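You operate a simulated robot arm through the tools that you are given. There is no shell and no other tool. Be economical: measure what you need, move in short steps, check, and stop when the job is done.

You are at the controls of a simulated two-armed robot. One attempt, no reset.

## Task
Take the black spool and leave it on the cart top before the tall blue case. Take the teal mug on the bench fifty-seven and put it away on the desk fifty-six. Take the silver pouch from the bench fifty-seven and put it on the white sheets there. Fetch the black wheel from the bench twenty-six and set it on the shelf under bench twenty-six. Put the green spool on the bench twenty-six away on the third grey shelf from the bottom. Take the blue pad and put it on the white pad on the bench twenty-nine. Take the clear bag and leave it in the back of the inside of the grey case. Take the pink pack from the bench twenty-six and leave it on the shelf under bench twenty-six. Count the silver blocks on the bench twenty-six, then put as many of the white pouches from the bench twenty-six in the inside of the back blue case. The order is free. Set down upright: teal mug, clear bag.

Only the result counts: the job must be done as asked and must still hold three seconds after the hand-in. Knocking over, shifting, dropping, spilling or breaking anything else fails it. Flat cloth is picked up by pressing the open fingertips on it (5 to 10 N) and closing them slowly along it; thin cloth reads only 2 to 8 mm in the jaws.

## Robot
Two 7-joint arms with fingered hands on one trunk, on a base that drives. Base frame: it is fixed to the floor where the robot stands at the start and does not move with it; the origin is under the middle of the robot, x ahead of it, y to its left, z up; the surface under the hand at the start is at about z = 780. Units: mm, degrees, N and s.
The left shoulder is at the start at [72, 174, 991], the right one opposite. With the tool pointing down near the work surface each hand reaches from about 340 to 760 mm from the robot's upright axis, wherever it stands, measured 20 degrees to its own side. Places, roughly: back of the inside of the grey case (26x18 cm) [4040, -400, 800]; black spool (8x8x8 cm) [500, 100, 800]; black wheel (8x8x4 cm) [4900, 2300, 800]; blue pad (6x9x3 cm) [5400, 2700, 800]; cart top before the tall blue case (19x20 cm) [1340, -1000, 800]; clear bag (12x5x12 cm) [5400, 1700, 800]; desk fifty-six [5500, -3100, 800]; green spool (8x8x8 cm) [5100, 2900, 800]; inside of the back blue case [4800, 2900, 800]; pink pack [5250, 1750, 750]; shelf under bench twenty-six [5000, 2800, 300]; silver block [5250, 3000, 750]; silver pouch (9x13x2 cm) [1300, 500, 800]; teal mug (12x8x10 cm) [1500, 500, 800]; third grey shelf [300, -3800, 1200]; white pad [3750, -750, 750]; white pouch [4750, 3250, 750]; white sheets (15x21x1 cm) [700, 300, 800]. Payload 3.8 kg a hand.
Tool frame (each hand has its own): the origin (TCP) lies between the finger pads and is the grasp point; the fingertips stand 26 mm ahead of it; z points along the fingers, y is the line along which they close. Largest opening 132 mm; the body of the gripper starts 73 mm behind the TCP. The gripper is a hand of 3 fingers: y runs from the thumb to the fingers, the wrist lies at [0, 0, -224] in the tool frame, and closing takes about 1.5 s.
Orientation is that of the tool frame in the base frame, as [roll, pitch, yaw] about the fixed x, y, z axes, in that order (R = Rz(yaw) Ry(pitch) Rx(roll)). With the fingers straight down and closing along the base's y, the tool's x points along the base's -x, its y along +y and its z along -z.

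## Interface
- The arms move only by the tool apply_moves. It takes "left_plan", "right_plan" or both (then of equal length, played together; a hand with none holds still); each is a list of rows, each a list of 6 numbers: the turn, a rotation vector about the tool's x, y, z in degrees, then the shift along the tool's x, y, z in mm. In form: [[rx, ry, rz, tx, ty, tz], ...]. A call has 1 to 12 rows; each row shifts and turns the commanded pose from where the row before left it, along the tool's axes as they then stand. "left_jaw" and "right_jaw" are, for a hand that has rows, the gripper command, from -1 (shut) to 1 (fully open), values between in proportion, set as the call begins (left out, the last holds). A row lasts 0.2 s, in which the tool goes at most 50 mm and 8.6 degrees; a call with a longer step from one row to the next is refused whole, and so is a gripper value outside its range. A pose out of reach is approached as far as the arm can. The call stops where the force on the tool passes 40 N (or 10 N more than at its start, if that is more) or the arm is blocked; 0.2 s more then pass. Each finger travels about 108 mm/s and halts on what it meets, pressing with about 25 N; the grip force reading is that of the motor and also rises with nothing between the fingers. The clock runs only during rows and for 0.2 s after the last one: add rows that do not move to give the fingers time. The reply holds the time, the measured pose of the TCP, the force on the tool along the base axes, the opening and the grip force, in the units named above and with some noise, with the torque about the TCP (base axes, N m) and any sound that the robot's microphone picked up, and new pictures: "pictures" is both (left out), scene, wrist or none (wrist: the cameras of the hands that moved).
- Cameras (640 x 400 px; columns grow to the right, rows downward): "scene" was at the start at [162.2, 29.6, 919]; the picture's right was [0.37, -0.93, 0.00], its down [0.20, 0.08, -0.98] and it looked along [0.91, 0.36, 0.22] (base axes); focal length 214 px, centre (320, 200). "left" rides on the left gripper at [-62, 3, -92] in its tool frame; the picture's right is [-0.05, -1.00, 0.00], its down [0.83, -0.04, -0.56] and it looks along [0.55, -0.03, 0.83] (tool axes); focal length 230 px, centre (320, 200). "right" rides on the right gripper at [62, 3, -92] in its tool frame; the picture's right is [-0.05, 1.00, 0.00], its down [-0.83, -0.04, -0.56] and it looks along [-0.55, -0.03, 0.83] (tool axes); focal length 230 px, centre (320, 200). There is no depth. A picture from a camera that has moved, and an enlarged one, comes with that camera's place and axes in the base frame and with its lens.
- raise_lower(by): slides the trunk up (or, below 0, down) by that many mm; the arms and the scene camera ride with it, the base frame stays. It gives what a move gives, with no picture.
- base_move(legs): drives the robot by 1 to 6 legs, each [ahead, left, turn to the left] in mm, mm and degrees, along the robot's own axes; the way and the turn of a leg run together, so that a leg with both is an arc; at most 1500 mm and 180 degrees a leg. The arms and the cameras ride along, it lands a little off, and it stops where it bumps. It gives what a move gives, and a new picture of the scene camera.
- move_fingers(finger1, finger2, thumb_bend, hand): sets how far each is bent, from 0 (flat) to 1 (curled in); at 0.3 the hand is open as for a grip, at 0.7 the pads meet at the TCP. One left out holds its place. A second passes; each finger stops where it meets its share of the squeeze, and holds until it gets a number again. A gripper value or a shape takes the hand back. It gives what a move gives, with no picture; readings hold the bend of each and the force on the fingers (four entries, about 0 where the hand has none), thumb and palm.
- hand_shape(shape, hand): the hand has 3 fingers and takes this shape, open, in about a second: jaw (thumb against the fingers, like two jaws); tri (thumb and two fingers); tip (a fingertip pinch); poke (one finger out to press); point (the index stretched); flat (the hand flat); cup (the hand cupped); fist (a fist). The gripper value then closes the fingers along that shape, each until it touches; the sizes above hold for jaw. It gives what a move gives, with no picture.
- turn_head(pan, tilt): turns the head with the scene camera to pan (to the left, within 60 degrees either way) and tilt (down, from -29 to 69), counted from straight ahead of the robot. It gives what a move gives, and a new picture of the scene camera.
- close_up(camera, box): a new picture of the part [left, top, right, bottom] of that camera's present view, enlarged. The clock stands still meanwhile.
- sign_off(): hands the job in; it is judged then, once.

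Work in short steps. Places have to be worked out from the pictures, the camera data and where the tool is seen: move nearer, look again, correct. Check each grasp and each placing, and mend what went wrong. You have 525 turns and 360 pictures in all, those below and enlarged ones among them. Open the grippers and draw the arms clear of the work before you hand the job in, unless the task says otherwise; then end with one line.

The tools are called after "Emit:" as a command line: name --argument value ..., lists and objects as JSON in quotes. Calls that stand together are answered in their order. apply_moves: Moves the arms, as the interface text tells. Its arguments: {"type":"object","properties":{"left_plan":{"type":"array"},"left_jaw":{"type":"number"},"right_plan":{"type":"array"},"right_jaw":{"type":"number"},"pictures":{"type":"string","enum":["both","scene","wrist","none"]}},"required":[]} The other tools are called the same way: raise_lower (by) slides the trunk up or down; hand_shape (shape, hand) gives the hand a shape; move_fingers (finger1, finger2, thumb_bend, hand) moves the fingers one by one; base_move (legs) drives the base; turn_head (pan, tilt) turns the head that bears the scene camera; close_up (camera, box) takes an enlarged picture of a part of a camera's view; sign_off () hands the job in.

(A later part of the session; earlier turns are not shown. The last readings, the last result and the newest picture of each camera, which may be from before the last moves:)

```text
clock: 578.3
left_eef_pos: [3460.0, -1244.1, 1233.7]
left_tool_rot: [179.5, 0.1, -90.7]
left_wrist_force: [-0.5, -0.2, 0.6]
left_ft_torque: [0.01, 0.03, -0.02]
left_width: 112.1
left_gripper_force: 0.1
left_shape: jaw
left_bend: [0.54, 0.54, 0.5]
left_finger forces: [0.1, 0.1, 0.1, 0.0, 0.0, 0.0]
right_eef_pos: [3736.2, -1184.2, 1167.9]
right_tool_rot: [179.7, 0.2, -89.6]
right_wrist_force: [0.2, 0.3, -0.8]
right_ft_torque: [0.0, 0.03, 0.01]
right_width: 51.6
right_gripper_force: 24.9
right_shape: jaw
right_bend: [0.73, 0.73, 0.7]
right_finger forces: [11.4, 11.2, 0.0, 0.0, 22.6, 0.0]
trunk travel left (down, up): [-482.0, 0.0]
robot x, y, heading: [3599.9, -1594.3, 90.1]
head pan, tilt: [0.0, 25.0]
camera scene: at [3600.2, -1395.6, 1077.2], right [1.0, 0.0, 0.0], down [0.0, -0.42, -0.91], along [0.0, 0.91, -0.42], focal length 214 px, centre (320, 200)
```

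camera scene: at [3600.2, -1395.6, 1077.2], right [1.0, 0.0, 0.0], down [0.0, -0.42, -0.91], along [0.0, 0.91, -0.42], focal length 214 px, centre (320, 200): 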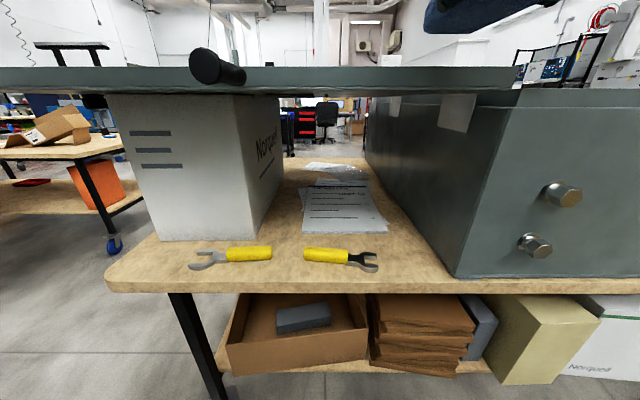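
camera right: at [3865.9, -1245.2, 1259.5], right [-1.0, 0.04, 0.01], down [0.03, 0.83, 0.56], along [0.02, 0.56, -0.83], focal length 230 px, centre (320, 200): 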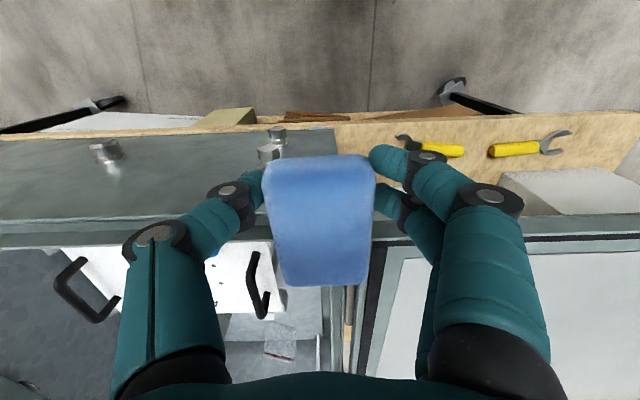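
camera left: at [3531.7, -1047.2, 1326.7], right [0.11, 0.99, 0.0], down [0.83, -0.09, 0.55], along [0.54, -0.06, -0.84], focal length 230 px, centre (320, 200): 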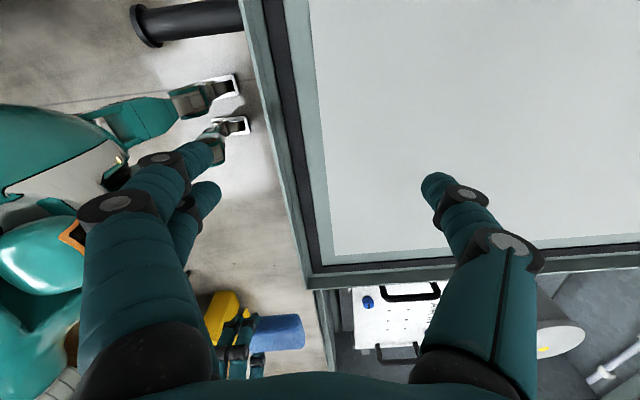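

I move the left hand clear of the lid's handle, step back 60 mm, lower the trunk and pitch the right hand 35°.

Emit:
apply_moves --left_plan '[[0, 0, 0, 0, 45, 0], [0, 0, 0, 0, 45, 0], [0, 0, 0, 0, 20, 0]]' --pictures "none"

Emit:
base_move --legs '[[-60, 0, 0]]'

Emit:
raise_lower --by -120

Emit:
apply_moves --right_plan '[[0, 0, 0, 0, 0, 45], [0, 0, 0, 0, 0, 45], [0, 0, 0, 0, 0, 45], [0, -7, 0, 0, 0, 0], [0, -7, 0, 0, 0, 0], [0, -7, 0, 0, 0, 0], [0, -7, 0, 0, 0, 0], [0, -7, 0, 0, 0, 0]]' --pictures "scene"

```text
clock: 579.1
left_eef_pos: [3349.0, -1242.8, 1235.2]
left_tool_rot: [179.4, 0.1, -90.6]
left_wrist_force: [-0.4, -0.6, 0.0]
left_ft_torque: [0.04, 0.0, -0.01]
left_width: 112.1
left_gripper_force: 0.0
left_shape: jaw
left_bend: [0.54, 0.54, 0.5]
left_finger forces: [0.1, 0.1, 0.0, 0.0, 0.1, 0.1]
right_eef_pos: [3735.6, -1185.9, 1168.5]
right_tool_rot: [179.7, 0.1, -89.6]
right_wrist_force: [-0.5, 0.3, -1.2]
right_ft_torque: [0.02, 0.02, -0.04]
right_width: 51.5
right_gripper_force: 25.4
right_shape: jaw
right_bend: [0.73, 0.73, 0.7]
right_finger forces: [11.4, 11.2, 0.0, 0.0, 22.6, 0.1]
trunk travel left (down, up): [-482.0, 0.0]
robot x, y, heading: [3600.9, -1599.0, 90.1]
head pan, tilt: [0.0, 25.0]
```

```text
clock: 580.1
left_eef_pos: [3349.9, -1302.6, 1233.8]
left_tool_rot: [179.4, 0.0, -90.7]
left_wrist_force: [-0.8, -0.9, 0.8]
left_ft_torque: [0.01, 0.02, 0.01]
left_width: 112.2
left_gripper_force: 0.0
left_shape: jaw
left_bend: [0.54, 0.54, 0.5]
left_finger forces: [0.0, 0.0, 0.0, 0.1, 0.0, 0.1]
right_eef_pos: [3736.1, -1244.1, 1166.5]
right_tool_rot: [179.7, 0.0, -89.6]
right_wrist_force: [-0.7, 0.3, -1.3]
right_ft_torque: [0.01, 0.02, -0.02]
right_width: 51.8
right_gripper_force: 24.1
right_shape: jaw
right_bend: [0.73, 0.73, 0.7]
right_finger forces: [11.5, 11.1, 0.0, 0.0, 22.6, 0.1]
trunk travel left (down, up): [-482.0, 0.0]
robot x, y, heading: [3601.7, -1655.6, 90.3]
head pan, tilt: [0.0, 25.0]
camera scene: at [3600.5, -1455.7, 1076.9], right [1.0, 0.0, 0.0], down [0.0, -0.42, -0.91], along [0.0, 0.91, -0.42], focal length 214 px, centre (320, 200)
```

scene: 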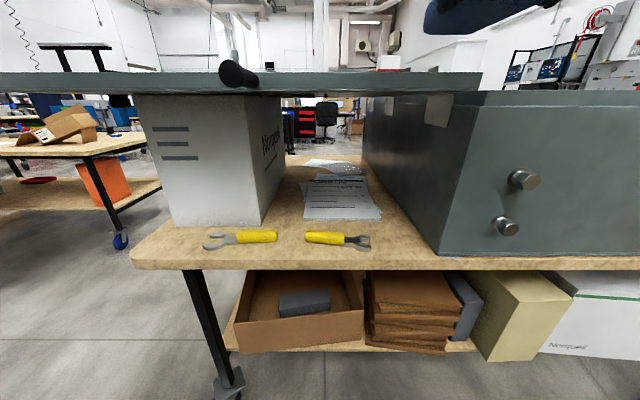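

```text
clock: 581.6
left_eef_pos: [3350.1, -1303.2, 1115.9]
left_tool_rot: [179.4, 0.1, -90.7]
left_wrist_force: [0.2, 0.0, 0.3]
left_ft_torque: [-0.01, 0.0, 0.02]
left_width: 112.1
left_gripper_force: 0.0
left_shape: jaw
left_bend: [0.54, 0.54, 0.5]
left_finger forces: [0.0, 0.0, 0.0, 0.0, 0.0, 0.0]
right_eef_pos: [3736.8, -1245.6, 1048.1]
right_tool_rot: [179.7, 0.2, -89.5]
right_wrist_force: [0.2, 0.0, -0.7]
right_ft_torque: [0.03, 0.01, 0.0]
right_width: 51.5
right_gripper_force: 24.9
right_shape: jaw
right_bend: [0.73, 0.73, 0.7]
right_finger forces: [11.4, 11.2, 0.0, 0.1, 22.6, 0.0]
trunk travel left (down, up): [-362.0, 120.0]
robot x, y, heading: [3602.4, -1654.3, 90.1]
head pan, tilt: [0.0, 25.0]
```

```text
clock: 583.4
left_eef_pos: [3350.1, -1302.4, 1114.7]
left_tool_rot: [179.3, 0.2, -90.7]
left_wrist_force: [-0.6, -0.4, 0.5]
left_ft_torque: [-0.01, -0.02, 0.0]
left_width: 111.9
left_gripper_force: 0.0
left_shape: jaw
left_bend: [0.54, 0.54, 0.5]
left_finger forces: [0.0, 0.0, 0.0, 0.0, 0.1, 0.1]
right_eef_pos: [3724.3, -1217.6, 916.8]
right_tool_rot: [179.7, 35.3, -89.9]
right_wrist_force: [-0.1, 0.7, -0.4]
right_ft_torque: [0.0, -0.03, -0.03]
right_width: 51.6
right_gripper_force: 24.9
right_shape: jaw
right_bend: [0.73, 0.73, 0.7]
right_finger forces: [11.5, 11.1, 0.0, 0.1, 22.7, 0.1]
right hand out of reach, approached as far as the arm can: row 7, 8
trunk travel left (down, up): [-362.0, 120.0]
robot x, y, heading: [3601.0, -1659.5, 90.2]
head pan, tilt: [0.0, 25.0]
camera scene: at [3600.4, -1471.2, 921.7], right [1.0, 0.0, 0.0], down [0.0, -0.42, -0.91], along [0.0, 0.91, -0.42], focal length 214 px, centre (320, 200)
```

scene: 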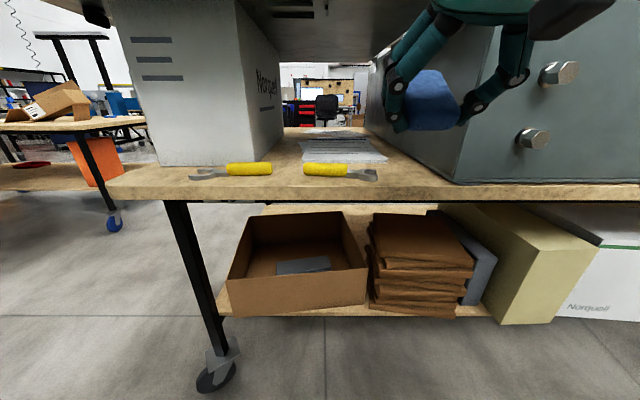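

The hand sits right at the slot. I drive 60 ahead and 62 left, pitch to 50° and lower to z≈865.

Emit:
base_move --legs '[[55, 62, 0]]'

Emit:
apply_moves --right_plan '[[0, -7.4, 0, 0, 0, 0], [0, -7.3, 0, 0, 0, 0], [0, 0, 0, 20, 0, 17], [0, 0, 0, 18, 0, 15]]' --pictures "scene"

```text
clock: 584.6
left_eef_pos: [3286.5, -1247.9, 1115.3]
left_tool_rot: [179.4, 0.0, -90.7]
left_wrist_force: [0.0, 0.3, 1.1]
left_ft_torque: [-0.01, -0.01, 0.0]
left_width: 112.1
left_gripper_force: 0.1
left_shape: jaw
left_bend: [0.54, 0.54, 0.5]
left_finger forces: [0.0, 0.0, 0.0, 0.0, 0.0, 0.1]
right_eef_pos: [3661.1, -1163.4, 915.5]
right_tool_rot: [179.7, 35.0, -89.9]
right_wrist_force: [-0.2, 0.5, -0.1]
right_ft_torque: [-0.03, 0.02, -0.01]
right_width: 51.4
right_gripper_force: 24.7
right_shape: jaw
right_bend: [0.73, 0.73, 0.7]
right_finger forces: [11.5, 11.3, 0.0, 0.0, 22.6, 0.0]
trunk travel left (down, up): [-362.0, 120.0]
robot x, y, heading: [3535.6, -1603.7, 90.1]
head pan, tilt: [0.0, 25.0]
camera scene: at [3537.7, -1416.8, 921.7], right [1.0, 0.0, 0.0], down [0.0, -0.42, -0.91], along [0.0, 0.91, -0.42], focal length 214 px, centre (320, 200)
```

scene: 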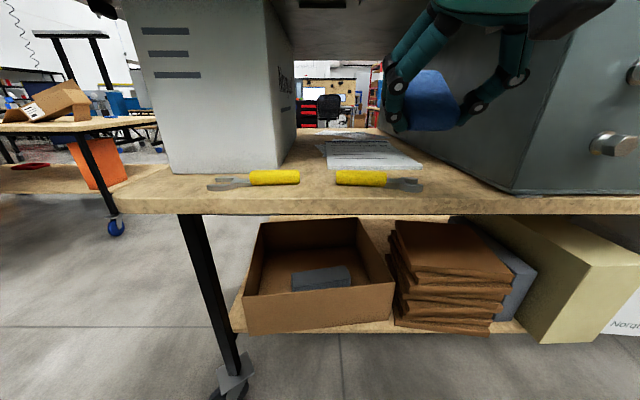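

```text
clock: 585.6
left_eef_pos: [3286.6, -1247.7, 1115.7]
left_tool_rot: [179.4, 0.1, -90.7]
left_wrist_force: [-0.5, -0.2, -0.5]
left_ft_torque: [0.01, 0.03, 0.0]
left_width: 112.1
left_gripper_force: 0.0
left_shape: jaw
left_bend: [0.54, 0.54, 0.5]
left_finger forces: [0.1, 0.1, 0.0, 0.1, 0.0, 0.0]
right_eef_pos: [3645.8, -1128.5, 867.7]
right_tool_rot: [179.6, 49.8, -90.1]
right_wrist_force: [0.0, 0.2, -0.1]
right_ft_torque: [-0.03, -0.01, 0.0]
right_width: 51.2
right_gripper_force: 25.0
right_shape: jaw
right_bend: [0.73, 0.73, 0.7]
right_finger forces: [11.5, 11.2, 0.0, 0.0, 22.6, 0.0]
right hand out of reach, approached as far as the arm can: row 1, 2
trunk travel left (down, up): [-362.0, 120.0]
robot x, y, heading: [3538.2, -1604.8, 90.2]
head pan, tilt: [0.0, 25.0]
camera scene: at [3538.0, -1417.0, 921.7], right [1.0, 0.0, 0.0], down [0.0, -0.42, -0.91], along [0.0, 0.91, -0.42], focal length 214 px, centre (320, 200)
```

scene: 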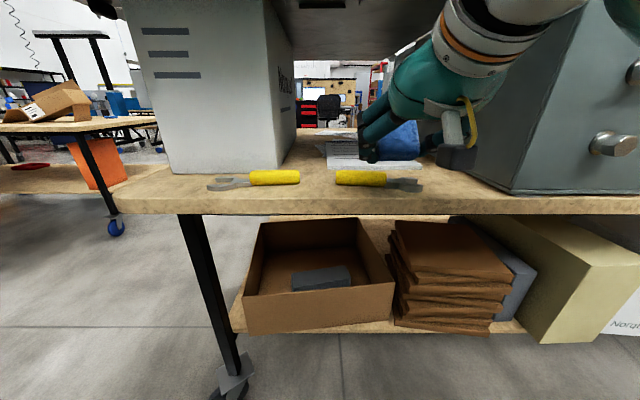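

The pad points into the slot. I advance in steps, watching the forearm's distance to the case corner.

Emit:
apply_moves --right_plan '[[0, 0, 0, -26.5, 6, 31.5], [0, 0, 0, -26.5, 6, 31.5], [0, 0, 0, -26.5, 6, 31.5]]' --pictures "both"

```text
clock: 586.4
left_eef_pos: [3286.5, -1247.4, 1115.4]
left_tool_rot: [179.4, 0.2, -90.7]
left_wrist_force: [0.9, -0.5, 0.5]
left_ft_torque: [-0.01, 0.0, 0.02]
left_width: 112.2
left_gripper_force: 0.0
left_shape: jaw
left_bend: [0.54, 0.54, 0.5]
left_finger forces: [0.1, 0.1, 0.0, 0.1, 0.0, 0.0]
right_eef_pos: [3628.1, -1004.0, 867.3]
right_tool_rot: [179.7, 49.7, -90.1]
right_wrist_force: [0.5, 0.7, 0.2]
right_ft_torque: [0.01, 0.01, -0.02]
right_width: 51.2
right_gripper_force: 25.2
right_shape: jaw
right_bend: [0.73, 0.73, 0.7]
right_finger forces: [11.5, 11.3, 0.0, 0.0, 22.6, 0.0]
trunk travel left (down, up): [-362.0, 120.0]
robot x, y, heading: [3537.4, -1603.2, 90.2]
head pan, tilt: [0.0, 25.0]
camera scene: at [3537.8, -1416.7, 921.6], right [1.0, 0.0, 0.0], down [0.0, -0.42, -0.91], along [0.0, 0.91, -0.42], focal length 214 px, centre (320, 200)
camera right: at [3624.6, -1116.0, 879.0], right [-1.0, 0.03, 0.04], down [0.05, 0.11, 0.99], along [0.02, 0.99, -0.11], focal length 230 px, centre (320, 200)
```

scene: 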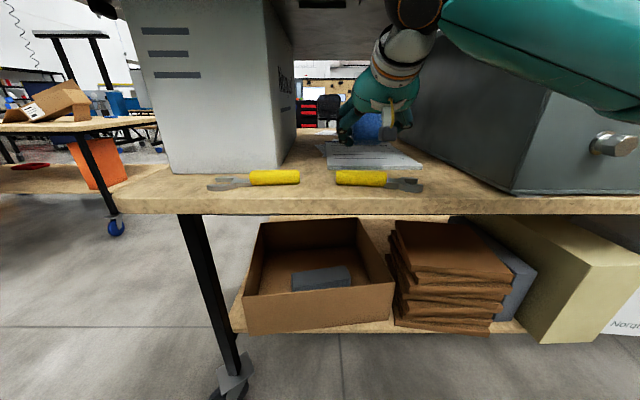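
right: 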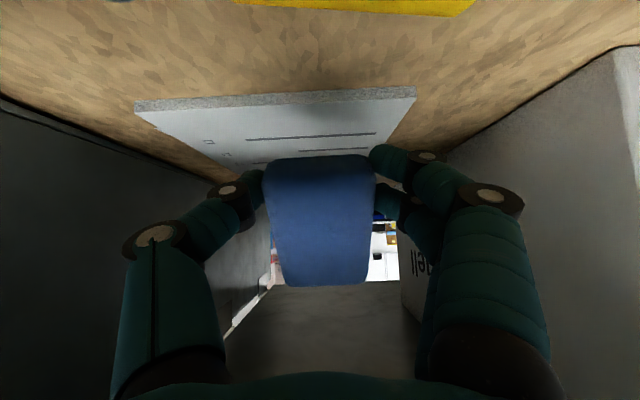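

Clear. I go in 82 mm more and then lower.

Emit:
apply_moves --right_plan '[[0, 0, 0, -26.5, 0, 31.5], [0, 0, 0, -26.5, 0, 31.5], [0, 0, 0, 9, 0, 8], [0, 0, 0, 9, 0, 8]]' --pictures "both"

```text
clock: 587.4
left_eef_pos: [3288.5, -1248.9, 1115.0]
left_tool_rot: [179.4, 0.1, -90.7]
left_wrist_force: [-0.6, 0.9, -1.1]
left_ft_torque: [0.03, -0.02, -0.01]
left_width: 112.0
left_gripper_force: 0.0
left_shape: jaw
left_bend: [0.54, 0.54, 0.5]
left_finger forces: [0.1, 0.1, 0.1, 0.1, 0.1, 0.1]
right_eef_pos: [3625.5, -922.3, 843.7]
right_tool_rot: [179.6, 49.7, -90.0]
right_wrist_force: [0.1, -1.0, -0.1]
right_ft_torque: [0.02, 0.02, 0.0]
right_width: 51.6
right_gripper_force: 24.7
right_shape: jaw
right_bend: [0.73, 0.73, 0.7]
right_finger forces: [11.5, 11.2, 0.1, 0.0, 22.5, 0.1]
trunk travel left (down, up): [-362.0, 120.0]
robot x, y, heading: [3538.7, -1599.6, 90.1]
head pan, tilt: [0.0, 25.0]
camera scene: at [3538.0, -1416.9, 921.7], right [1.0, 0.0, 0.0], down [0.0, -0.42, -0.91], along [0.0, 0.91, -0.42], focal length 214 px, centre (320, 200)
camera right: at [3622.6, -1033.4, 855.7], right [-1.0, 0.03, 0.04], down [0.05, 0.11, 0.99], along [0.02, 0.99, -0.11], focal length 230 px, centre (320, 200)
```

scene: 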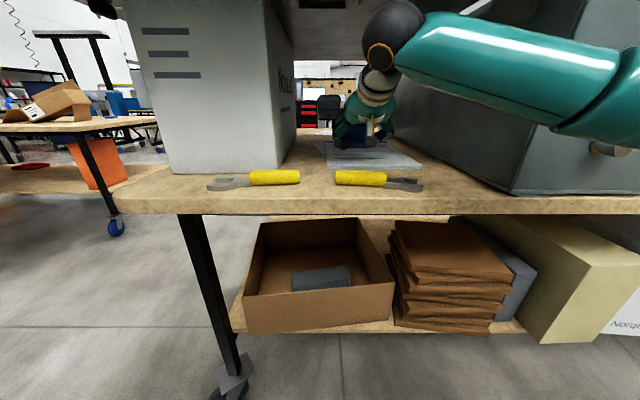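
right: 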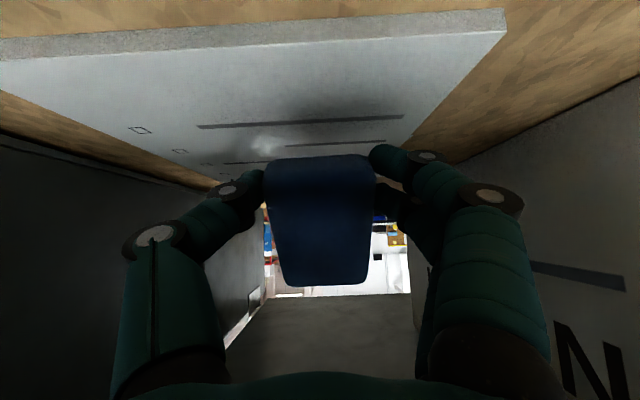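

Over the white pad. Lower to contact in small steps.

Emit:
apply_moves --right_plan '[[0, 0, 0, 4.6, 0, 3.9], [0, 0, 0, 4.6, 0, 3.9], [0, 0, 0, 2.3, 0, 1.9], [0, 0, 0, 0, 0, 0]]' --pictures "none"

Emit:
apply_moves --right_plan '[[0, 0, 0, 1.5, 0, 1.3], [0, 0, 0, 1.5, 0, 1.3], [0, 0, 0, 0, 0, 0]]' --pictures "wrist"

```text
clock: 588.4
left_eef_pos: [3286.6, -1248.7, 1115.4]
left_tool_rot: [179.4, 0.1, -90.7]
left_wrist_force: [0.7, -0.5, 0.3]
left_ft_torque: [-0.03, 0.01, -0.01]
left_width: 112.2
left_gripper_force: 0.2
left_shape: jaw
left_bend: [0.54, 0.54, 0.5]
left_finger forces: [0.0, 0.0, 0.1, 0.0, 0.1, 0.0]
right_eef_pos: [3624.6, -922.5, 828.8]
right_tool_rot: [179.6, 49.8, -90.0]
right_wrist_force: [0.3, 0.0, 0.4]
right_ft_torque: [-0.01, 0.0, 0.05]
right_width: 51.2
right_gripper_force: 25.7
right_shape: jaw
right_bend: [0.73, 0.73, 0.7]
right_finger forces: [11.5, 11.2, 0.0, 0.1, 22.6, 0.0]
trunk travel left (down, up): [-362.0, 120.0]
robot x, y, heading: [3538.6, -1605.5, 89.9]
head pan, tilt: [0.0, 25.0]
```

```text
clock: 589.2
left_eef_pos: [3287.9, -1249.2, 1114.9]
left_tool_rot: [179.4, 0.2, -90.8]
left_wrist_force: [0.5, -0.1, -0.2]
left_ft_torque: [0.0, -0.01, 0.02]
left_width: 112.1
left_gripper_force: 0.1
left_shape: jaw
left_bend: [0.54, 0.54, 0.5]
left_finger forces: [0.0, 0.0, 0.1, 0.0, 0.0, 0.0]
right_eef_pos: [3624.4, -923.1, 825.0]
right_tool_rot: [179.6, 49.8, -90.0]
right_wrist_force: [0.4, 0.3, -0.4]
right_ft_torque: [-0.04, 0.0, 0.01]
right_width: 51.5
right_gripper_force: 25.3
right_shape: jaw
right_bend: [0.73, 0.73, 0.7]
right_finger forces: [11.5, 11.2, 0.0, 0.1, 22.6, 0.0]
trunk travel left (down, up): [-362.0, 120.0]
robot x, y, heading: [3539.6, -1602.9, 89.9]
head pan, tilt: [0.0, 25.0]
camera right: at [3621.9, -1033.9, 836.5], right [-1.0, 0.03, 0.04], down [0.05, 0.11, 0.99], along [0.02, 0.99, -0.11], focal length 230 px, centre (320, 200)
```

right: 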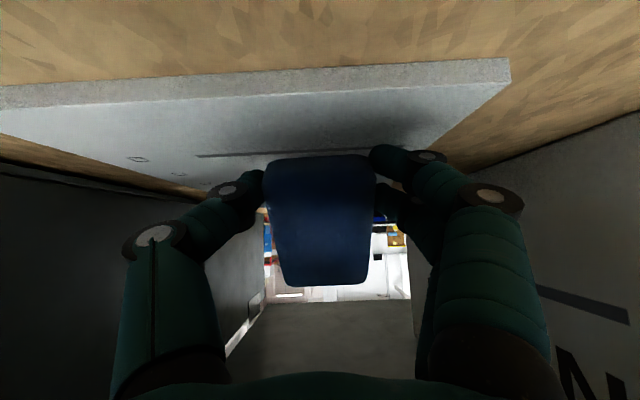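

Still free; continue.

Emit:
apply_moves --right_plan '[[0, 0, 0, 2.3, 0, 1.9], [0, 0, 0, 2.3, 0, 1.9], [0, 0, 0, 0, 0, 0]]' --pictures "none"

Emit:
close_up --camera "scene" --box '[300, 80, 460, 200]'

```text
clock: 590.0
left_eef_pos: [3286.9, -1249.0, 1116.4]
left_tool_rot: [179.4, 0.1, -90.7]
left_wrist_force: [0.3, 0.1, -0.1]
left_ft_torque: [-0.02, -0.03, 0.0]
left_width: 112.2
left_gripper_force: 0.1
left_shape: jaw
left_bend: [0.54, 0.54, 0.5]
left_finger forces: [0.0, 0.0, 0.0, 0.0, 0.1, 0.1]
right_eef_pos: [3624.2, -922.0, 819.3]
right_tool_rot: [179.4, 49.8, -90.1]
right_wrist_force: [-0.7, -0.1, 2.4]
right_ft_torque: [0.01, 0.15, 0.01]
right_width: 51.6
right_gripper_force: 24.8
right_shape: jaw
right_bend: [0.74, 0.73, 0.7]
right_finger forces: [15.2, 11.2, 0.1, 0.0, 22.9, 0.0]
trunk travel left (down, up): [-362.0, 120.0]
robot x, y, heading: [3538.8, -1604.9, 90.0]
head pan, tilt: [0.0, 25.0]
```

```text
3.33 times, centred on (380, 140) of scene
camera zoom: at [3537.9, -1417.3, 921.8], right [1.0, 0.0, 0.0], down [0.0, -0.42, -0.91], along [0.0, 0.91, -0.42], focal length 715 px, centre (120, 400)
```

zoom: 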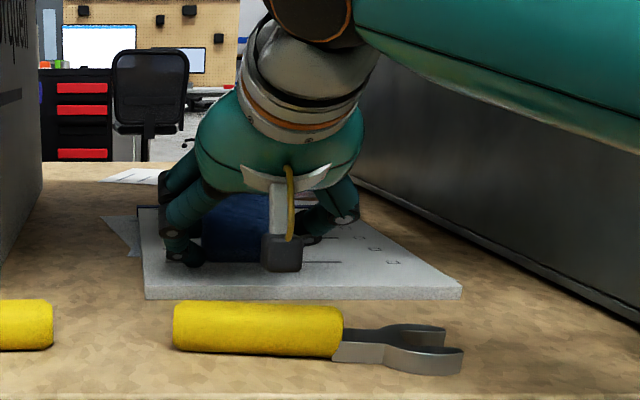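

Light contact. I open the hand now.

Emit:
apply_moves --right_plan '[[0, 0, 0, -1.5, 0, -1.3], [0, 0, 0, 0, 0, 0], [0, 0, 0, 0, 0, 0], [0, 0, 0, 0, 0, 0], [0, 0, 0, 0, 0, 0]]' --right_jaw 0.5 --pictures "wrist"

```text
clock: 591.2
left_eef_pos: [3286.3, -1248.8, 1115.9]
left_tool_rot: [179.4, 0.1, -90.7]
left_wrist_force: [-1.0, -0.2, 0.0]
left_ft_torque: [0.01, -0.01, 0.0]
left_width: 112.1
left_gripper_force: 0.1
left_shape: jaw
left_bend: [0.54, 0.54, 0.5]
left_finger forces: [0.1, 0.0, 0.0, 0.1, 0.0, 0.0]
right_eef_pos: [3623.2, -923.4, 820.8]
right_tool_rot: [179.5, 49.8, -90.0]
right_wrist_force: [0.6, -0.1, -0.2]
right_ft_torque: [0.0, -0.01, -0.07]
right_width: 98.9
right_gripper_force: 0.0
right_shape: jaw
right_bend: [0.64, 0.64, 0.6]
right_finger forces: [0.0, 0.0, 0.0, 0.0, 0.0, 0.1]
trunk travel left (down, up): [-362.0, 120.0]
robot x, y, heading: [3537.3, -1602.3, 90.2]
head pan, tilt: [0.0, 25.0]
camera right: at [3621.8, -1033.8, 832.7], right [-1.0, 0.03, 0.04], down [0.05, 0.11, 0.99], along [0.02, 0.99, -0.11], focal length 230 px, centre (320, 200)
```

right: 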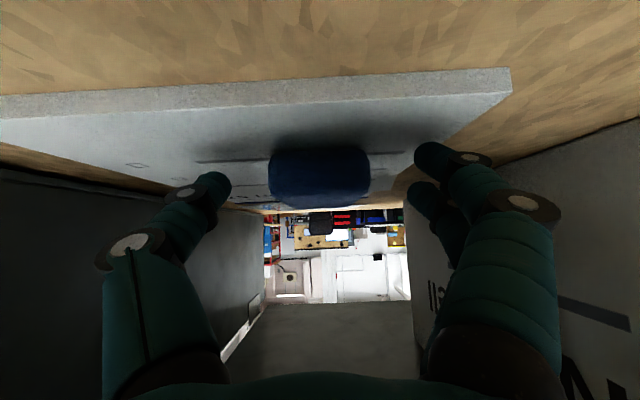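

The blue pad lies flat on the white pad. I withdraw.

Emit:
apply_moves --right_plan '[[0, 0, 0, -13.5, 0, -11.3], [0, 0, 0, -13.5, 0, -11.3], [0, 0, 0, 27, 0, -32], [0, 0, 0, 27, 0, -32], [0, 0, 0, 27, 0, -32], [0, 0, 0, 27, 0, -32], [0, 0, 0, 27, 0, -32], [0, 0, 0, 27, 0, -32]]' --pictures "scene"

```text
clock: 593.0
left_eef_pos: [3286.2, -1247.9, 1113.8]
left_tool_rot: [179.4, 0.0, -90.7]
left_wrist_force: [-0.4, 0.3, 0.0]
left_ft_torque: [0.01, 0.0, -0.02]
left_width: 112.1
left_gripper_force: 0.2
left_shape: jaw
left_bend: [0.54, 0.54, 0.5]
left_finger forces: [0.0, 0.1, 0.1, 0.0, 0.0, 0.0]
right_eef_pos: [3615.8, -1158.4, 850.8]
right_tool_rot: [179.8, 49.7, -89.9]
right_wrist_force: [0.9, 0.8, -0.1]
right_ft_torque: [0.0, -0.04, -0.03]
right_width: 98.7
right_gripper_force: 0.1
right_shape: jaw
right_bend: [0.64, 0.64, 0.6]
right_finger forces: [0.1, 0.1, 0.0, 0.0, 0.1, 0.0]
right hand out of reach, approached as far as the arm can: row 8
trunk travel left (down, up): [-362.0, 120.0]
robot x, y, heading: [3537.3, -1603.7, 90.0]
head pan, tilt: [0.0, 25.0]
camera scene: at [3537.3, -1417.0, 921.7], right [1.0, 0.0, 0.0], down [0.0, -0.42, -0.91], along [0.0, 0.91, -0.42], focal length 214 px, centre (320, 200)
```

scene: 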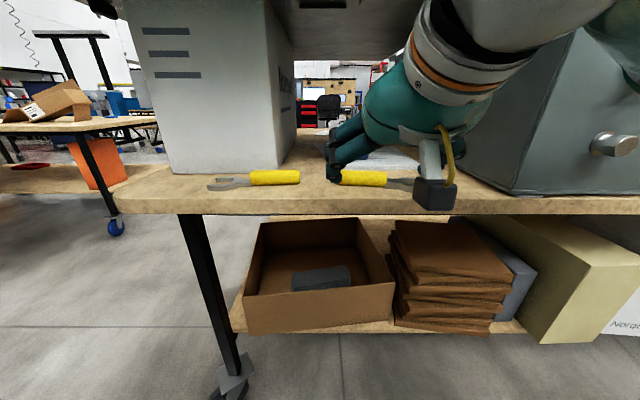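

Withdrawn. I back off, level the right hand, and head for bench 26's near side (wheel and white pouches).

Emit:
base_move --legs '[[-60, 0, 0]]'

Emit:
apply_moves --right_plan '[[0, 0, 0, -15, 0, -30], [0, 0, 0, -15, 0, -30], [0, 7.1, 0, 0, 0, 0], [0, 7.1, 0, 0, 0, 0], [0, 7.1, 0, 0, 0, 0], [0, 7.1, 0, 0, 0, 0], [0, 7.1, 0, 0, 0, 0], [0, 7.1, 0, 0, 0, 0], [0, 7.1, 0, 0, 0, 0], [0, 0, 0, 0, 0, -45], [0, 0, 0, 0, 0, -45]]' --right_jaw 1 --pictures "scene"

```text
clock: 594.0
left_eef_pos: [3287.6, -1309.8, 1114.5]
left_tool_rot: [179.4, 0.1, -90.6]
left_wrist_force: [0.1, -0.4, 0.0]
left_ft_torque: [0.06, -0.01, 0.01]
left_width: 112.1
left_gripper_force: 0.2
left_shape: jaw
left_bend: [0.54, 0.54, 0.5]
left_finger forces: [0.0, 0.1, 0.0, 0.1, 0.0, 0.1]
right_eef_pos: [3615.9, -1219.5, 849.6]
right_tool_rot: [179.7, 49.8, -90.0]
right_wrist_force: [0.8, -0.4, 0.2]
right_ft_torque: [0.02, -0.01, 0.01]
right_width: 98.7
right_gripper_force: 0.2
right_shape: jaw
right_bend: [0.64, 0.64, 0.6]
right_finger forces: [0.0, 0.0, 0.1, 0.0, 0.0, 0.1]
trunk travel left (down, up): [-362.0, 120.0]
robot x, y, heading: [3538.4, -1663.7, 90.3]
head pan, tilt: [0.0, 25.0]
camera scene: at [3537.9, -1477.8, 921.9], right [1.0, 0.0, 0.0], down [0.0, -0.42, -0.91], along [0.0, 0.91, -0.42], focal length 214 px, centre (320, 200)
```

scene: 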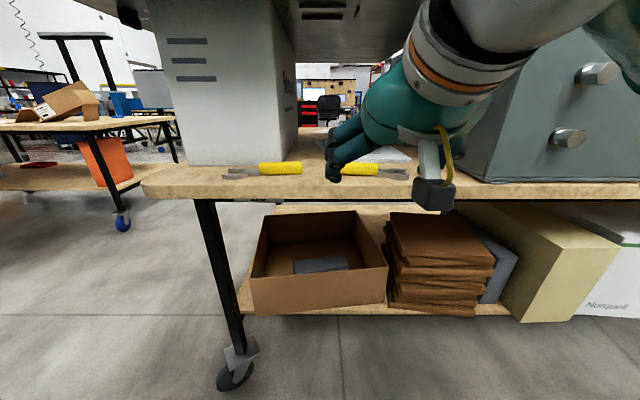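

```text
clock: 596.4
left_eef_pos: [3287.5, -1307.4, 1115.3]
left_tool_rot: [179.4, 0.1, -90.7]
left_wrist_force: [-1.6, -1.0, 0.3]
left_ft_torque: [-0.02, -0.02, -0.03]
left_width: 112.0
left_gripper_force: 0.0
left_shape: jaw
left_bend: [0.54, 0.54, 0.5]
left_finger forces: [0.0, 0.0, 0.0, 0.0, 0.0, 0.1]
right_eef_pos: [3610.2, -1212.7, 989.3]
right_tool_rot: [179.8, 0.0, -89.7]
right_wrist_force: [0.6, -0.2, -0.4]
right_ft_torque: [0.0, -0.02, 0.02]
right_width: 132.0
right_gripper_force: 0.1
right_shape: jaw
right_bend: [0.3, 0.3, 0.3]
right_finger forces: [0.0, 0.0, 0.1, 0.0, 0.0, 0.0]
right hand out of reach, approached as far as the arm can: row 1, 2
trunk travel left (down, up): [-362.0, 120.0]
robot x, y, heading: [3540.1, -1660.1, 90.3]
head pan, tilt: [0.0, 25.0]
camera scene: at [3537.8, -1477.3, 921.8], right [1.0, 0.0, 0.0], down [0.0, -0.42, -0.91], along [0.0, 0.91, -0.42], focal length 214 px, centre (320, 200)
```

scene: 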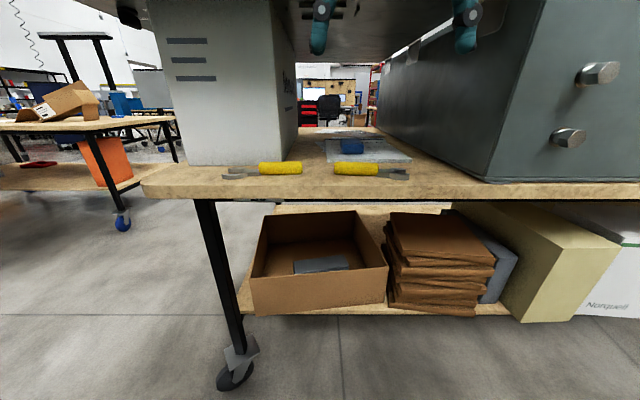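

Blue pad confirmed on the white pad. I drive to bench 26.

Emit:
base_move --legs '[[40, 0, 0], [0, 1000, 0], [1500, 0, 0], [1500, 0, 0], [0, 0, -90], [1450, 0, 0]]'

Emit:
base_move --legs '[[0, 750, 0]]'

```text
clock: 598.8
left_eef_pos: [3229.5, -1267.9, 1115.4]
left_tool_rot: [179.3, 0.0, -90.7]
left_wrist_force: [-1.0, -0.2, 0.9]
left_ft_torque: [-0.04, -0.01, 0.0]
left_width: 111.9
left_gripper_force: 0.1
left_shape: jaw
left_bend: [0.54, 0.54, 0.5]
left_finger forces: [0.0, 0.1, 0.1, 0.1, 0.1, 0.0]
right_eef_pos: [3558.8, -1171.6, 989.4]
right_tool_rot: [-179.4, -0.1, -90.4]
right_wrist_force: [10.6, 1.1, -1.4]
right_ft_torque: [-0.1, 1.09, 0.05]
right_width: 132.0
right_gripper_force: 0.2
right_shape: jaw
right_bend: [0.3, 0.3, 0.3]
right_finger forces: [0.0, 0.0, 0.0, 0.0, 0.1, 9.4]
trunk travel left (down, up): [-362.0, 120.0]
robot x, y, heading: [3477.6, -1622.7, 90.1]
head pan, tilt: [0.0, 25.0]
stopped in leg 2: the robot was blocked; the commanded pose is now the measured one
camera scene: at [3479.7, -1437.0, 921.7], right [1.0, 0.0, 0.0], down [0.0, -0.42, -0.91], along [0.0, 0.91, -0.42], focal length 214 px, centre (320, 200)
```

scene: 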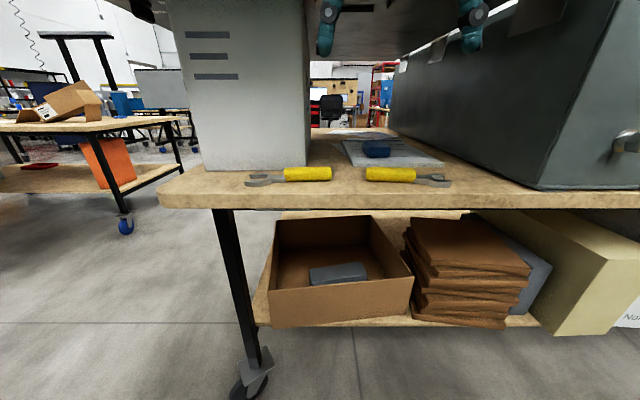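

```text
clock: 599.9
left_eef_pos: [3224.0, -1267.8, 1114.9]
left_tool_rot: [179.3, 0.0, -90.9]
left_wrist_force: [0.0, -1.3, -0.9]
left_ft_torque: [-0.01, 0.0, -0.05]
left_width: 111.9
left_gripper_force: 0.1
left_shape: jaw
left_bend: [0.54, 0.54, 0.5]
left_finger forces: [0.0, 0.0, 0.0, 0.1, 0.0, 0.0]
right_eef_pos: [3558.8, -1169.7, 988.2]
right_tool_rot: [-178.9, -0.2, -91.1]
right_wrist_force: [17.6, -1.6, -1.8]
right_ft_torque: [0.13, 1.82, 0.11]
right_width: 131.9
right_gripper_force: 0.0
right_shape: jaw
right_bend: [0.3, 0.3, 0.3]
right_finger forces: [0.0, 0.0, 0.0, 0.0, 0.0, 17.1]
trunk travel left (down, up): [-362.0, 120.0]
robot x, y, heading: [3474.6, -1620.0, 89.9]
head pan, tilt: [0.0, 25.0]
stopped in leg 1: the force on the tool passed its limit at 46 N (the readings are from after the stop); the commanded pose is now the measured one
camera scene: at [3473.4, -1437.3, 921.8], right [1.0, 0.0, 0.0], down [0.0, -0.42, -0.91], along [0.0, 0.91, -0.42], focal length 214 px, centre (320, 200)
```

scene: 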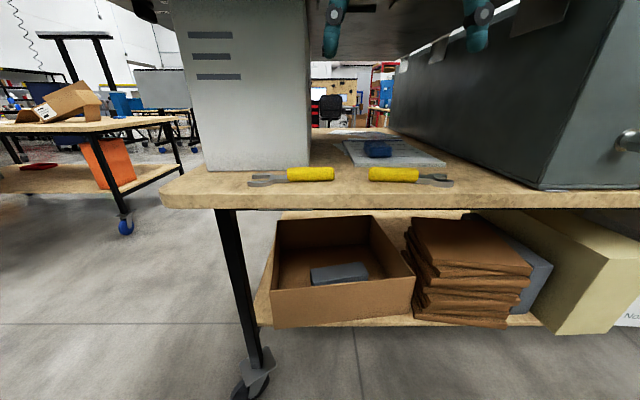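

The right hand's palm is touching the lid's handle. I move right away from it, then back clear.

Emit:
base_move --legs '[[0, -60, 0], [-50, 0, 0]]'

Emit:
close_up --camera "scene" --box '[100, 0, 500, 200]'

```text
clock: 601.6
left_eef_pos: [3281.4, -1319.6, 1116.3]
left_tool_rot: [179.4, 0.1, -90.8]
left_wrist_force: [-0.3, -0.7, 0.3]
left_ft_torque: [0.03, 0.02, 0.0]
left_width: 111.8
left_gripper_force: 0.1
left_shape: jaw
left_bend: [0.54, 0.54, 0.5]
left_finger forces: [0.1, 0.0, 0.0, 0.1, 0.0, 0.1]
right_eef_pos: [3615.1, -1221.1, 989.2]
right_tool_rot: [-179.0, 0.0, -90.8]
right_wrist_force: [-0.6, 0.5, 0.2]
right_ft_torque: [0.05, 0.0, -0.02]
right_width: 132.0
right_gripper_force: 0.1
right_shape: jaw
right_bend: [0.3, 0.3, 0.3]
right_finger forces: [0.0, 0.0, 0.0, 0.0, 0.0, 0.0]
trunk travel left (down, up): [-362.0, 120.0]
robot x, y, heading: [3532.3, -1670.8, 90.2]
head pan, tilt: [0.0, 25.0]
camera scene: at [3531.3, -1488.4, 921.9], right [1.0, 0.0, 0.0], down [0.0, -0.42, -0.91], along [0.0, 0.91, -0.42], focal length 214 px, centre (320, 200)
```

scene: 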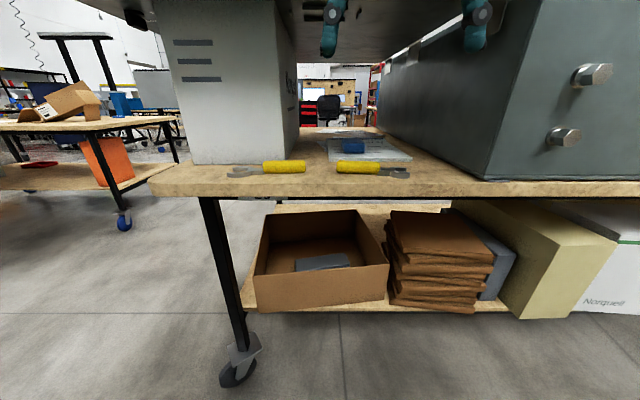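

```text
1.60 times, centred on (300, 100) of scene
camera zoom: at [3531.3, -1488.4, 921.9], right [1.0, 0.0, 0.0], down [0.0, -0.42, -0.91], along [0.0, 0.91, -0.42], focal length 343 px, centre (352, 360)
```

zoom: 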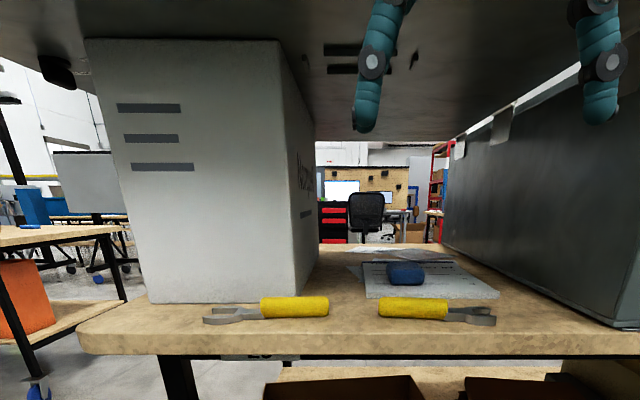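

Nothing seems displaced. I pull the right hand back, and raise it and the trunk so that both hands pass above the handle.

Emit:
apply_moves --right_plan '[[0, 0, 0, 35, 0, 0], [0, 0, 0, 35, 0, 0], [0, 0, 0, 0, 0, -40], [0, 0, 0, 0, 0, -40]]' --pictures "none"

Emit:
raise_lower --by 120

Emit:
base_move --legs '[[0, 980, -0.2]]'

```text
clock: 602.6
left_eef_pos: [3281.5, -1319.0, 1114.4]
left_tool_rot: [179.5, 0.1, -90.9]
left_wrist_force: [0.0, -0.6, 0.3]
left_ft_torque: [0.02, 0.01, 0.0]
left_width: 111.9
left_gripper_force: 0.2
left_shape: jaw
left_bend: [0.54, 0.54, 0.5]
left_finger forces: [0.1, 0.0, 0.1, 0.1, 0.0, 0.0]
right_eef_pos: [3611.6, -1291.3, 1069.0]
right_tool_rot: [-179.1, 0.0, -90.8]
right_wrist_force: [-1.0, -0.2, 0.5]
right_ft_torque: [0.01, 0.01, 0.02]
right_width: 131.7
right_gripper_force: 0.2
right_shape: jaw
right_bend: [0.3, 0.3, 0.3]
right_finger forces: [0.1, 0.0, 0.0, 0.0, 0.0, 0.1]
trunk travel left (down, up): [-362.0, 120.0]
robot x, y, heading: [3533.7, -1672.9, 90.1]
head pan, tilt: [0.0, 25.0]
```

```text
clock: 604.1
left_eef_pos: [3280.9, -1316.5, 1232.4]
left_tool_rot: [179.4, -0.1, -90.8]
left_wrist_force: [-0.2, 0.3, -0.2]
left_ft_torque: [0.02, 0.03, -0.01]
left_width: 111.7
left_gripper_force: 0.2
left_shape: jaw
left_bend: [0.54, 0.54, 0.5]
left_finger forces: [0.0, 0.0, 0.1, 0.1, 0.0, 0.0]
right_eef_pos: [3611.3, -1290.0, 1187.6]
right_tool_rot: [-179.1, -0.1, -90.8]
right_wrist_force: [-0.2, 0.1, 0.5]
right_ft_torque: [-0.02, 0.02, 0.01]
right_width: 131.8
right_gripper_force: 0.0
right_shape: jaw
right_bend: [0.3, 0.3, 0.3]
right_finger forces: [0.0, 0.0, 0.0, 0.0, 0.0, 0.0]
trunk travel left (down, up): [-482.0, 0.0]
robot x, y, heading: [3531.9, -1673.3, 90.0]
head pan, tilt: [0.0, 25.0]
```

```text
clock: 613.2
left_eef_pos: [2277.3, -1325.5, 1234.9]
left_tool_rot: [179.4, 0.2, -90.2]
left_wrist_force: [-0.3, -0.6, -0.6]
left_ft_torque: [0.02, -0.02, 0.0]
left_width: 112.0
left_gripper_force: 0.0
left_shape: jaw
left_bend: [0.54, 0.54, 0.5]
left_finger forces: [0.1, 0.1, 0.0, 0.0, 0.0, 0.0]
right_eef_pos: [2608.0, -1294.5, 1188.9]
right_tool_rot: [-178.9, -0.1, -90.2]
right_wrist_force: [0.7, -0.4, -0.3]
right_ft_torque: [0.02, -0.04, -0.02]
right_width: 132.1
right_gripper_force: 0.0
right_shape: jaw
right_bend: [0.3, 0.3, 0.3]
right_finger forces: [0.0, 0.0, 0.1, 0.0, 0.0, 0.0]
trunk travel left (down, up): [-482.0, 0.0]
robot x, y, heading: [2532.8, -1675.2, 90.5]
head pan, tilt: [0.0, 25.0]
camera scene: at [2529.1, -1477.2, 1077.2], right [1.0, 0.01, 0.0], down [0.0, -0.42, -0.91], along [-0.01, 0.91, -0.42], focal length 214 px, centre (320, 200)
```

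scene: 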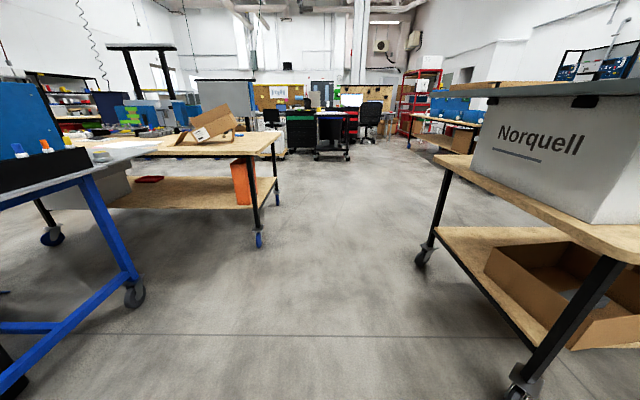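

Free again. I go on to bench 26's near side.

Emit:
base_move --legs '[[1500, 0, 0], [1500, 0, 0], [0, 0, -90.5], [1450, 0, 0], [0, 800, 0]]'

Emit:
turn_head --pan 0 --tilt 25

```text
clock: 645.4
left_eef_pos: [4360.7, 2368.1, 1235.0]
left_tool_rot: [179.5, 0.2, 179.0]
left_wrist_force: [-0.7, -0.2, -0.3]
left_ft_torque: [-0.02, -0.04, 0.0]
left_width: 112.0
left_gripper_force: 0.1
left_shape: jaw
left_bend: [0.54, 0.54, 0.5]
left_finger forces: [0.0, 0.0, 0.0, 0.1, 0.0, 0.0]
right_eef_pos: [4386.0, 2038.8, 1189.3]
right_tool_rot: [-179.0, 0.0, 179.0]
right_wrist_force: [0.5, 0.4, -0.1]
right_ft_torque: [-0.03, -0.04, 0.01]
right_width: 131.8
right_gripper_force: 0.1
right_shape: jaw
right_bend: [0.3, 0.3, 0.3]
right_finger forces: [0.0, 0.0, 0.0, 0.0, 0.1, 0.0]
trunk travel left (down, up): [-482.0, 0.0]
robot x, y, heading: [4005.0, 2120.5, -0.2]
head pan, tilt: [0.0, 25.0]
camera scene: at [4205.3, 2118.2, 1077.2], right [0.0, -1.0, 0.0], down [-0.42, 0.0, -0.91], along [0.91, 0.0, -0.42], focal length 214 px, centre (320, 200)
```

scene: 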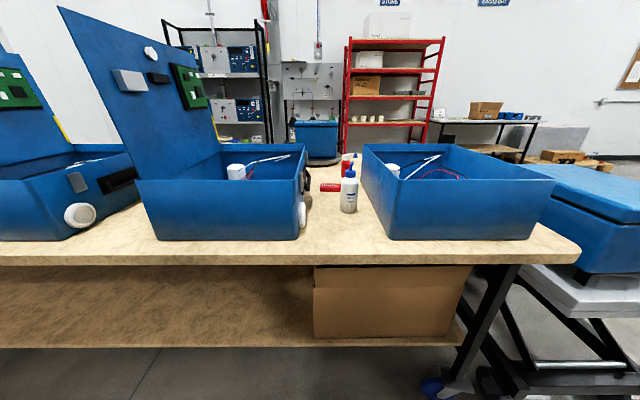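

```text
clock: 646.0
left_eef_pos: [4360.8, 2370.0, 1234.9]
left_tool_rot: [179.4, 0.0, 178.9]
left_wrist_force: [0.1, 0.3, -0.1]
left_ft_torque: [0.03, -0.01, 0.02]
left_width: 112.0
left_gripper_force: 0.1
left_shape: jaw
left_bend: [0.54, 0.54, 0.5]
left_finger forces: [0.0, 0.1, 0.1, 0.0, 0.0, 0.1]
right_eef_pos: [4387.0, 2038.8, 1190.0]
right_tool_rot: [-179.0, -0.1, 179.1]
right_wrist_force: [0.5, -0.4, -0.4]
right_ft_torque: [-0.02, 0.01, 0.01]
right_width: 131.7
right_gripper_force: 0.1
right_shape: jaw
right_bend: [0.3, 0.3, 0.3]
right_finger forces: [0.1, 0.0, 0.0, 0.0, 0.0, 0.0]
trunk travel left (down, up): [-482.0, 0.0]
robot x, y, heading: [4004.0, 2122.9, -0.1]
head pan, tilt: [0.0, 25.0]
camera scene: at [4205.3, 2118.2, 1077.2], right [0.0, -1.0, 0.0], down [-0.42, 0.0, -0.91], along [0.91, 0.0, -0.42], focal length 214 px, centre (320, 200)
```

scene: 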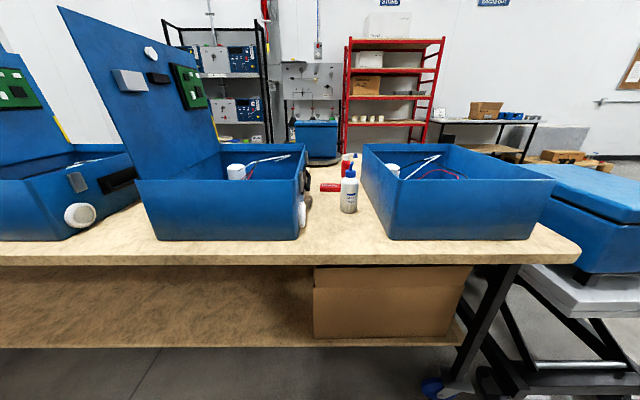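

Rim of the cases ≈925. I spread the left hand further left (clear of the middle case's leaning lid), drive up, and lower the trunk.

Emit:
apply_moves --left_plan '[[0, 0, 0, 0, 45, 0], [0, 0, 0, 0, 45, 0], [0, 0, 0, 0, 35, 0]]' --pictures "none"

Emit:
base_move --legs '[[0, 208, 0], [226, 0, 0]]'

Emit:
apply_moves --right_plan '[[0, 0, 0, -45, 20, 0], [0, 0, 0, -45, 10, 0], [0, 0, 0, -45, 0, 0]]' --pictures "both"

```text
clock: 646.8
left_eef_pos: [4363.2, 2494.9, 1236.7]
left_tool_rot: [179.4, 0.1, 178.9]
left_wrist_force: [0.6, -0.1, 0.4]
left_ft_torque: [-0.03, 0.0, 0.02]
left_width: 112.3
left_gripper_force: 0.0
left_shape: jaw
left_bend: [0.54, 0.54, 0.5]
left_finger forces: [0.1, 0.0, 0.0, 0.0, 0.1, 0.0]
right_eef_pos: [4388.5, 2037.9, 1190.3]
right_tool_rot: [-179.0, -0.1, 179.0]
right_wrist_force: [-0.1, 0.5, 0.2]
right_ft_torque: [-0.01, 0.02, 0.02]
right_width: 131.8
right_gripper_force: 0.1
right_shape: jaw
right_bend: [0.3, 0.3, 0.3]
right_finger forces: [0.1, 0.0, 0.1, 0.0, 0.0, 0.0]
trunk travel left (down, up): [-482.0, 0.0]
robot x, y, heading: [4004.6, 2117.1, -0.1]
head pan, tilt: [0.0, 25.0]
```

```text
clock: 650.5
left_eef_pos: [4586.4, 2693.4, 1237.3]
left_tool_rot: [179.4, 0.1, 178.5]
left_wrist_force: [0.1, -0.6, -0.7]
left_ft_torque: [0.0, -0.02, 0.01]
left_width: 111.8
left_gripper_force: 0.1
left_shape: jaw
left_bend: [0.54, 0.54, 0.5]
left_finger forces: [0.0, 0.0, 0.0, 0.0, 0.0, 0.1]
right_eef_pos: [4607.7, 2237.8, 1190.1]
right_tool_rot: [-179.1, -0.1, 178.6]
right_wrist_force: [-0.2, 0.3, 0.5]
right_ft_torque: [0.01, -0.03, 0.01]
right_width: 131.7
right_gripper_force: 0.1
right_shape: jaw
right_bend: [0.3, 0.3, 0.3]
right_finger forces: [0.0, 0.1, 0.0, 0.1, 0.0, 0.1]
trunk travel left (down, up): [-482.0, 0.0]
robot x, y, heading: [4230.5, 2320.1, -0.5]
head pan, tilt: [0.0, 25.0]
camera scene: at [4426.7, 2318.5, 1077.4], right [-0.01, -1.0, 0.0], down [-0.42, 0.01, -0.91], along [0.91, -0.01, -0.42], focal length 214 px, centre (320, 200)
```

scene: 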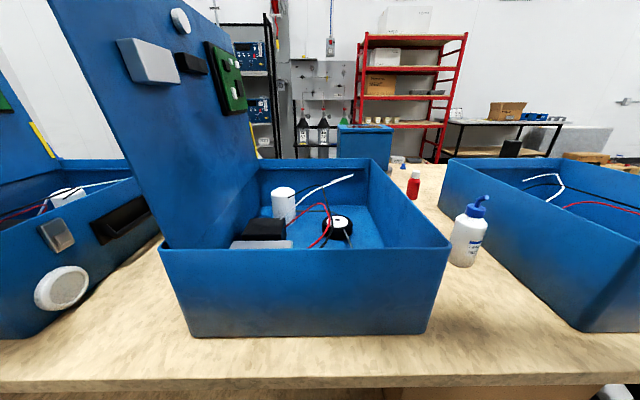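

```text
clock: 651.3
left_eef_pos: [4588.3, 2693.9, 1235.3]
left_tool_rot: [179.4, 0.1, 178.6]
left_wrist_force: [-0.1, 0.3, -0.1]
left_ft_torque: [-0.01, -0.01, -0.01]
left_width: 112.0
left_gripper_force: 0.0
left_shape: jaw
left_bend: [0.54, 0.54, 0.5]
left_finger forces: [0.1, 0.1, 0.0, 0.1, 0.1, 0.0]
right_eef_pos: [4745.0, 2265.4, 1189.8]
right_tool_rot: [-179.0, -0.1, 178.6]
right_wrist_force: [0.2, -0.3, 0.0]
right_ft_torque: [0.0, -0.02, 0.01]
right_width: 131.9
right_gripper_force: 0.1
right_shape: jaw
right_bend: [0.3, 0.3, 0.3]
right_finger forces: [0.0, 0.1, 0.1, 0.0, 0.0, 0.0]
trunk travel left (down, up): [-482.0, 0.0]
robot x, y, heading: [4226.4, 2322.5, -0.5]
head pan, tilt: [0.0, 25.0]
camera scene: at [4427.3, 2318.9, 1077.1], right [-0.01, -1.0, 0.0], down [-0.42, 0.0, -0.91], along [0.91, -0.01, -0.42], focal length 214 px, centre (320, 200)
camera right: at [4682.8, 2270.8, 1281.5], right [0.08, 1.0, -0.02], down [0.83, -0.05, 0.56], along [0.55, -0.06, -0.83], focal length 230 px, centre (320, 200)
```

scene: 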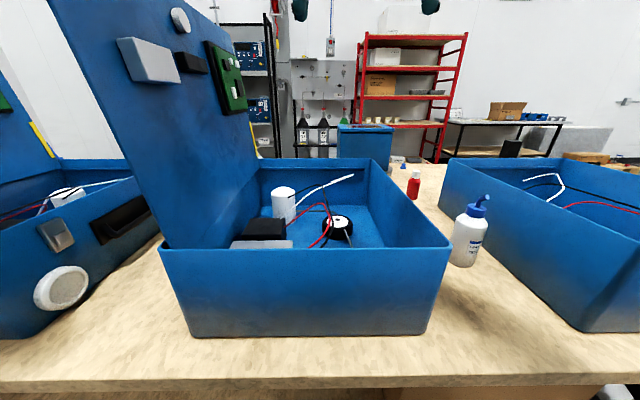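
right: 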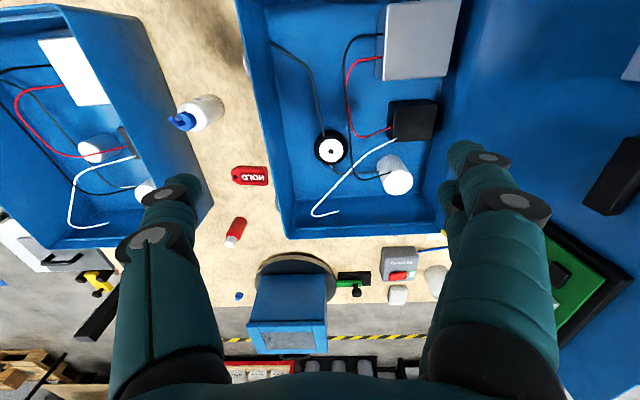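

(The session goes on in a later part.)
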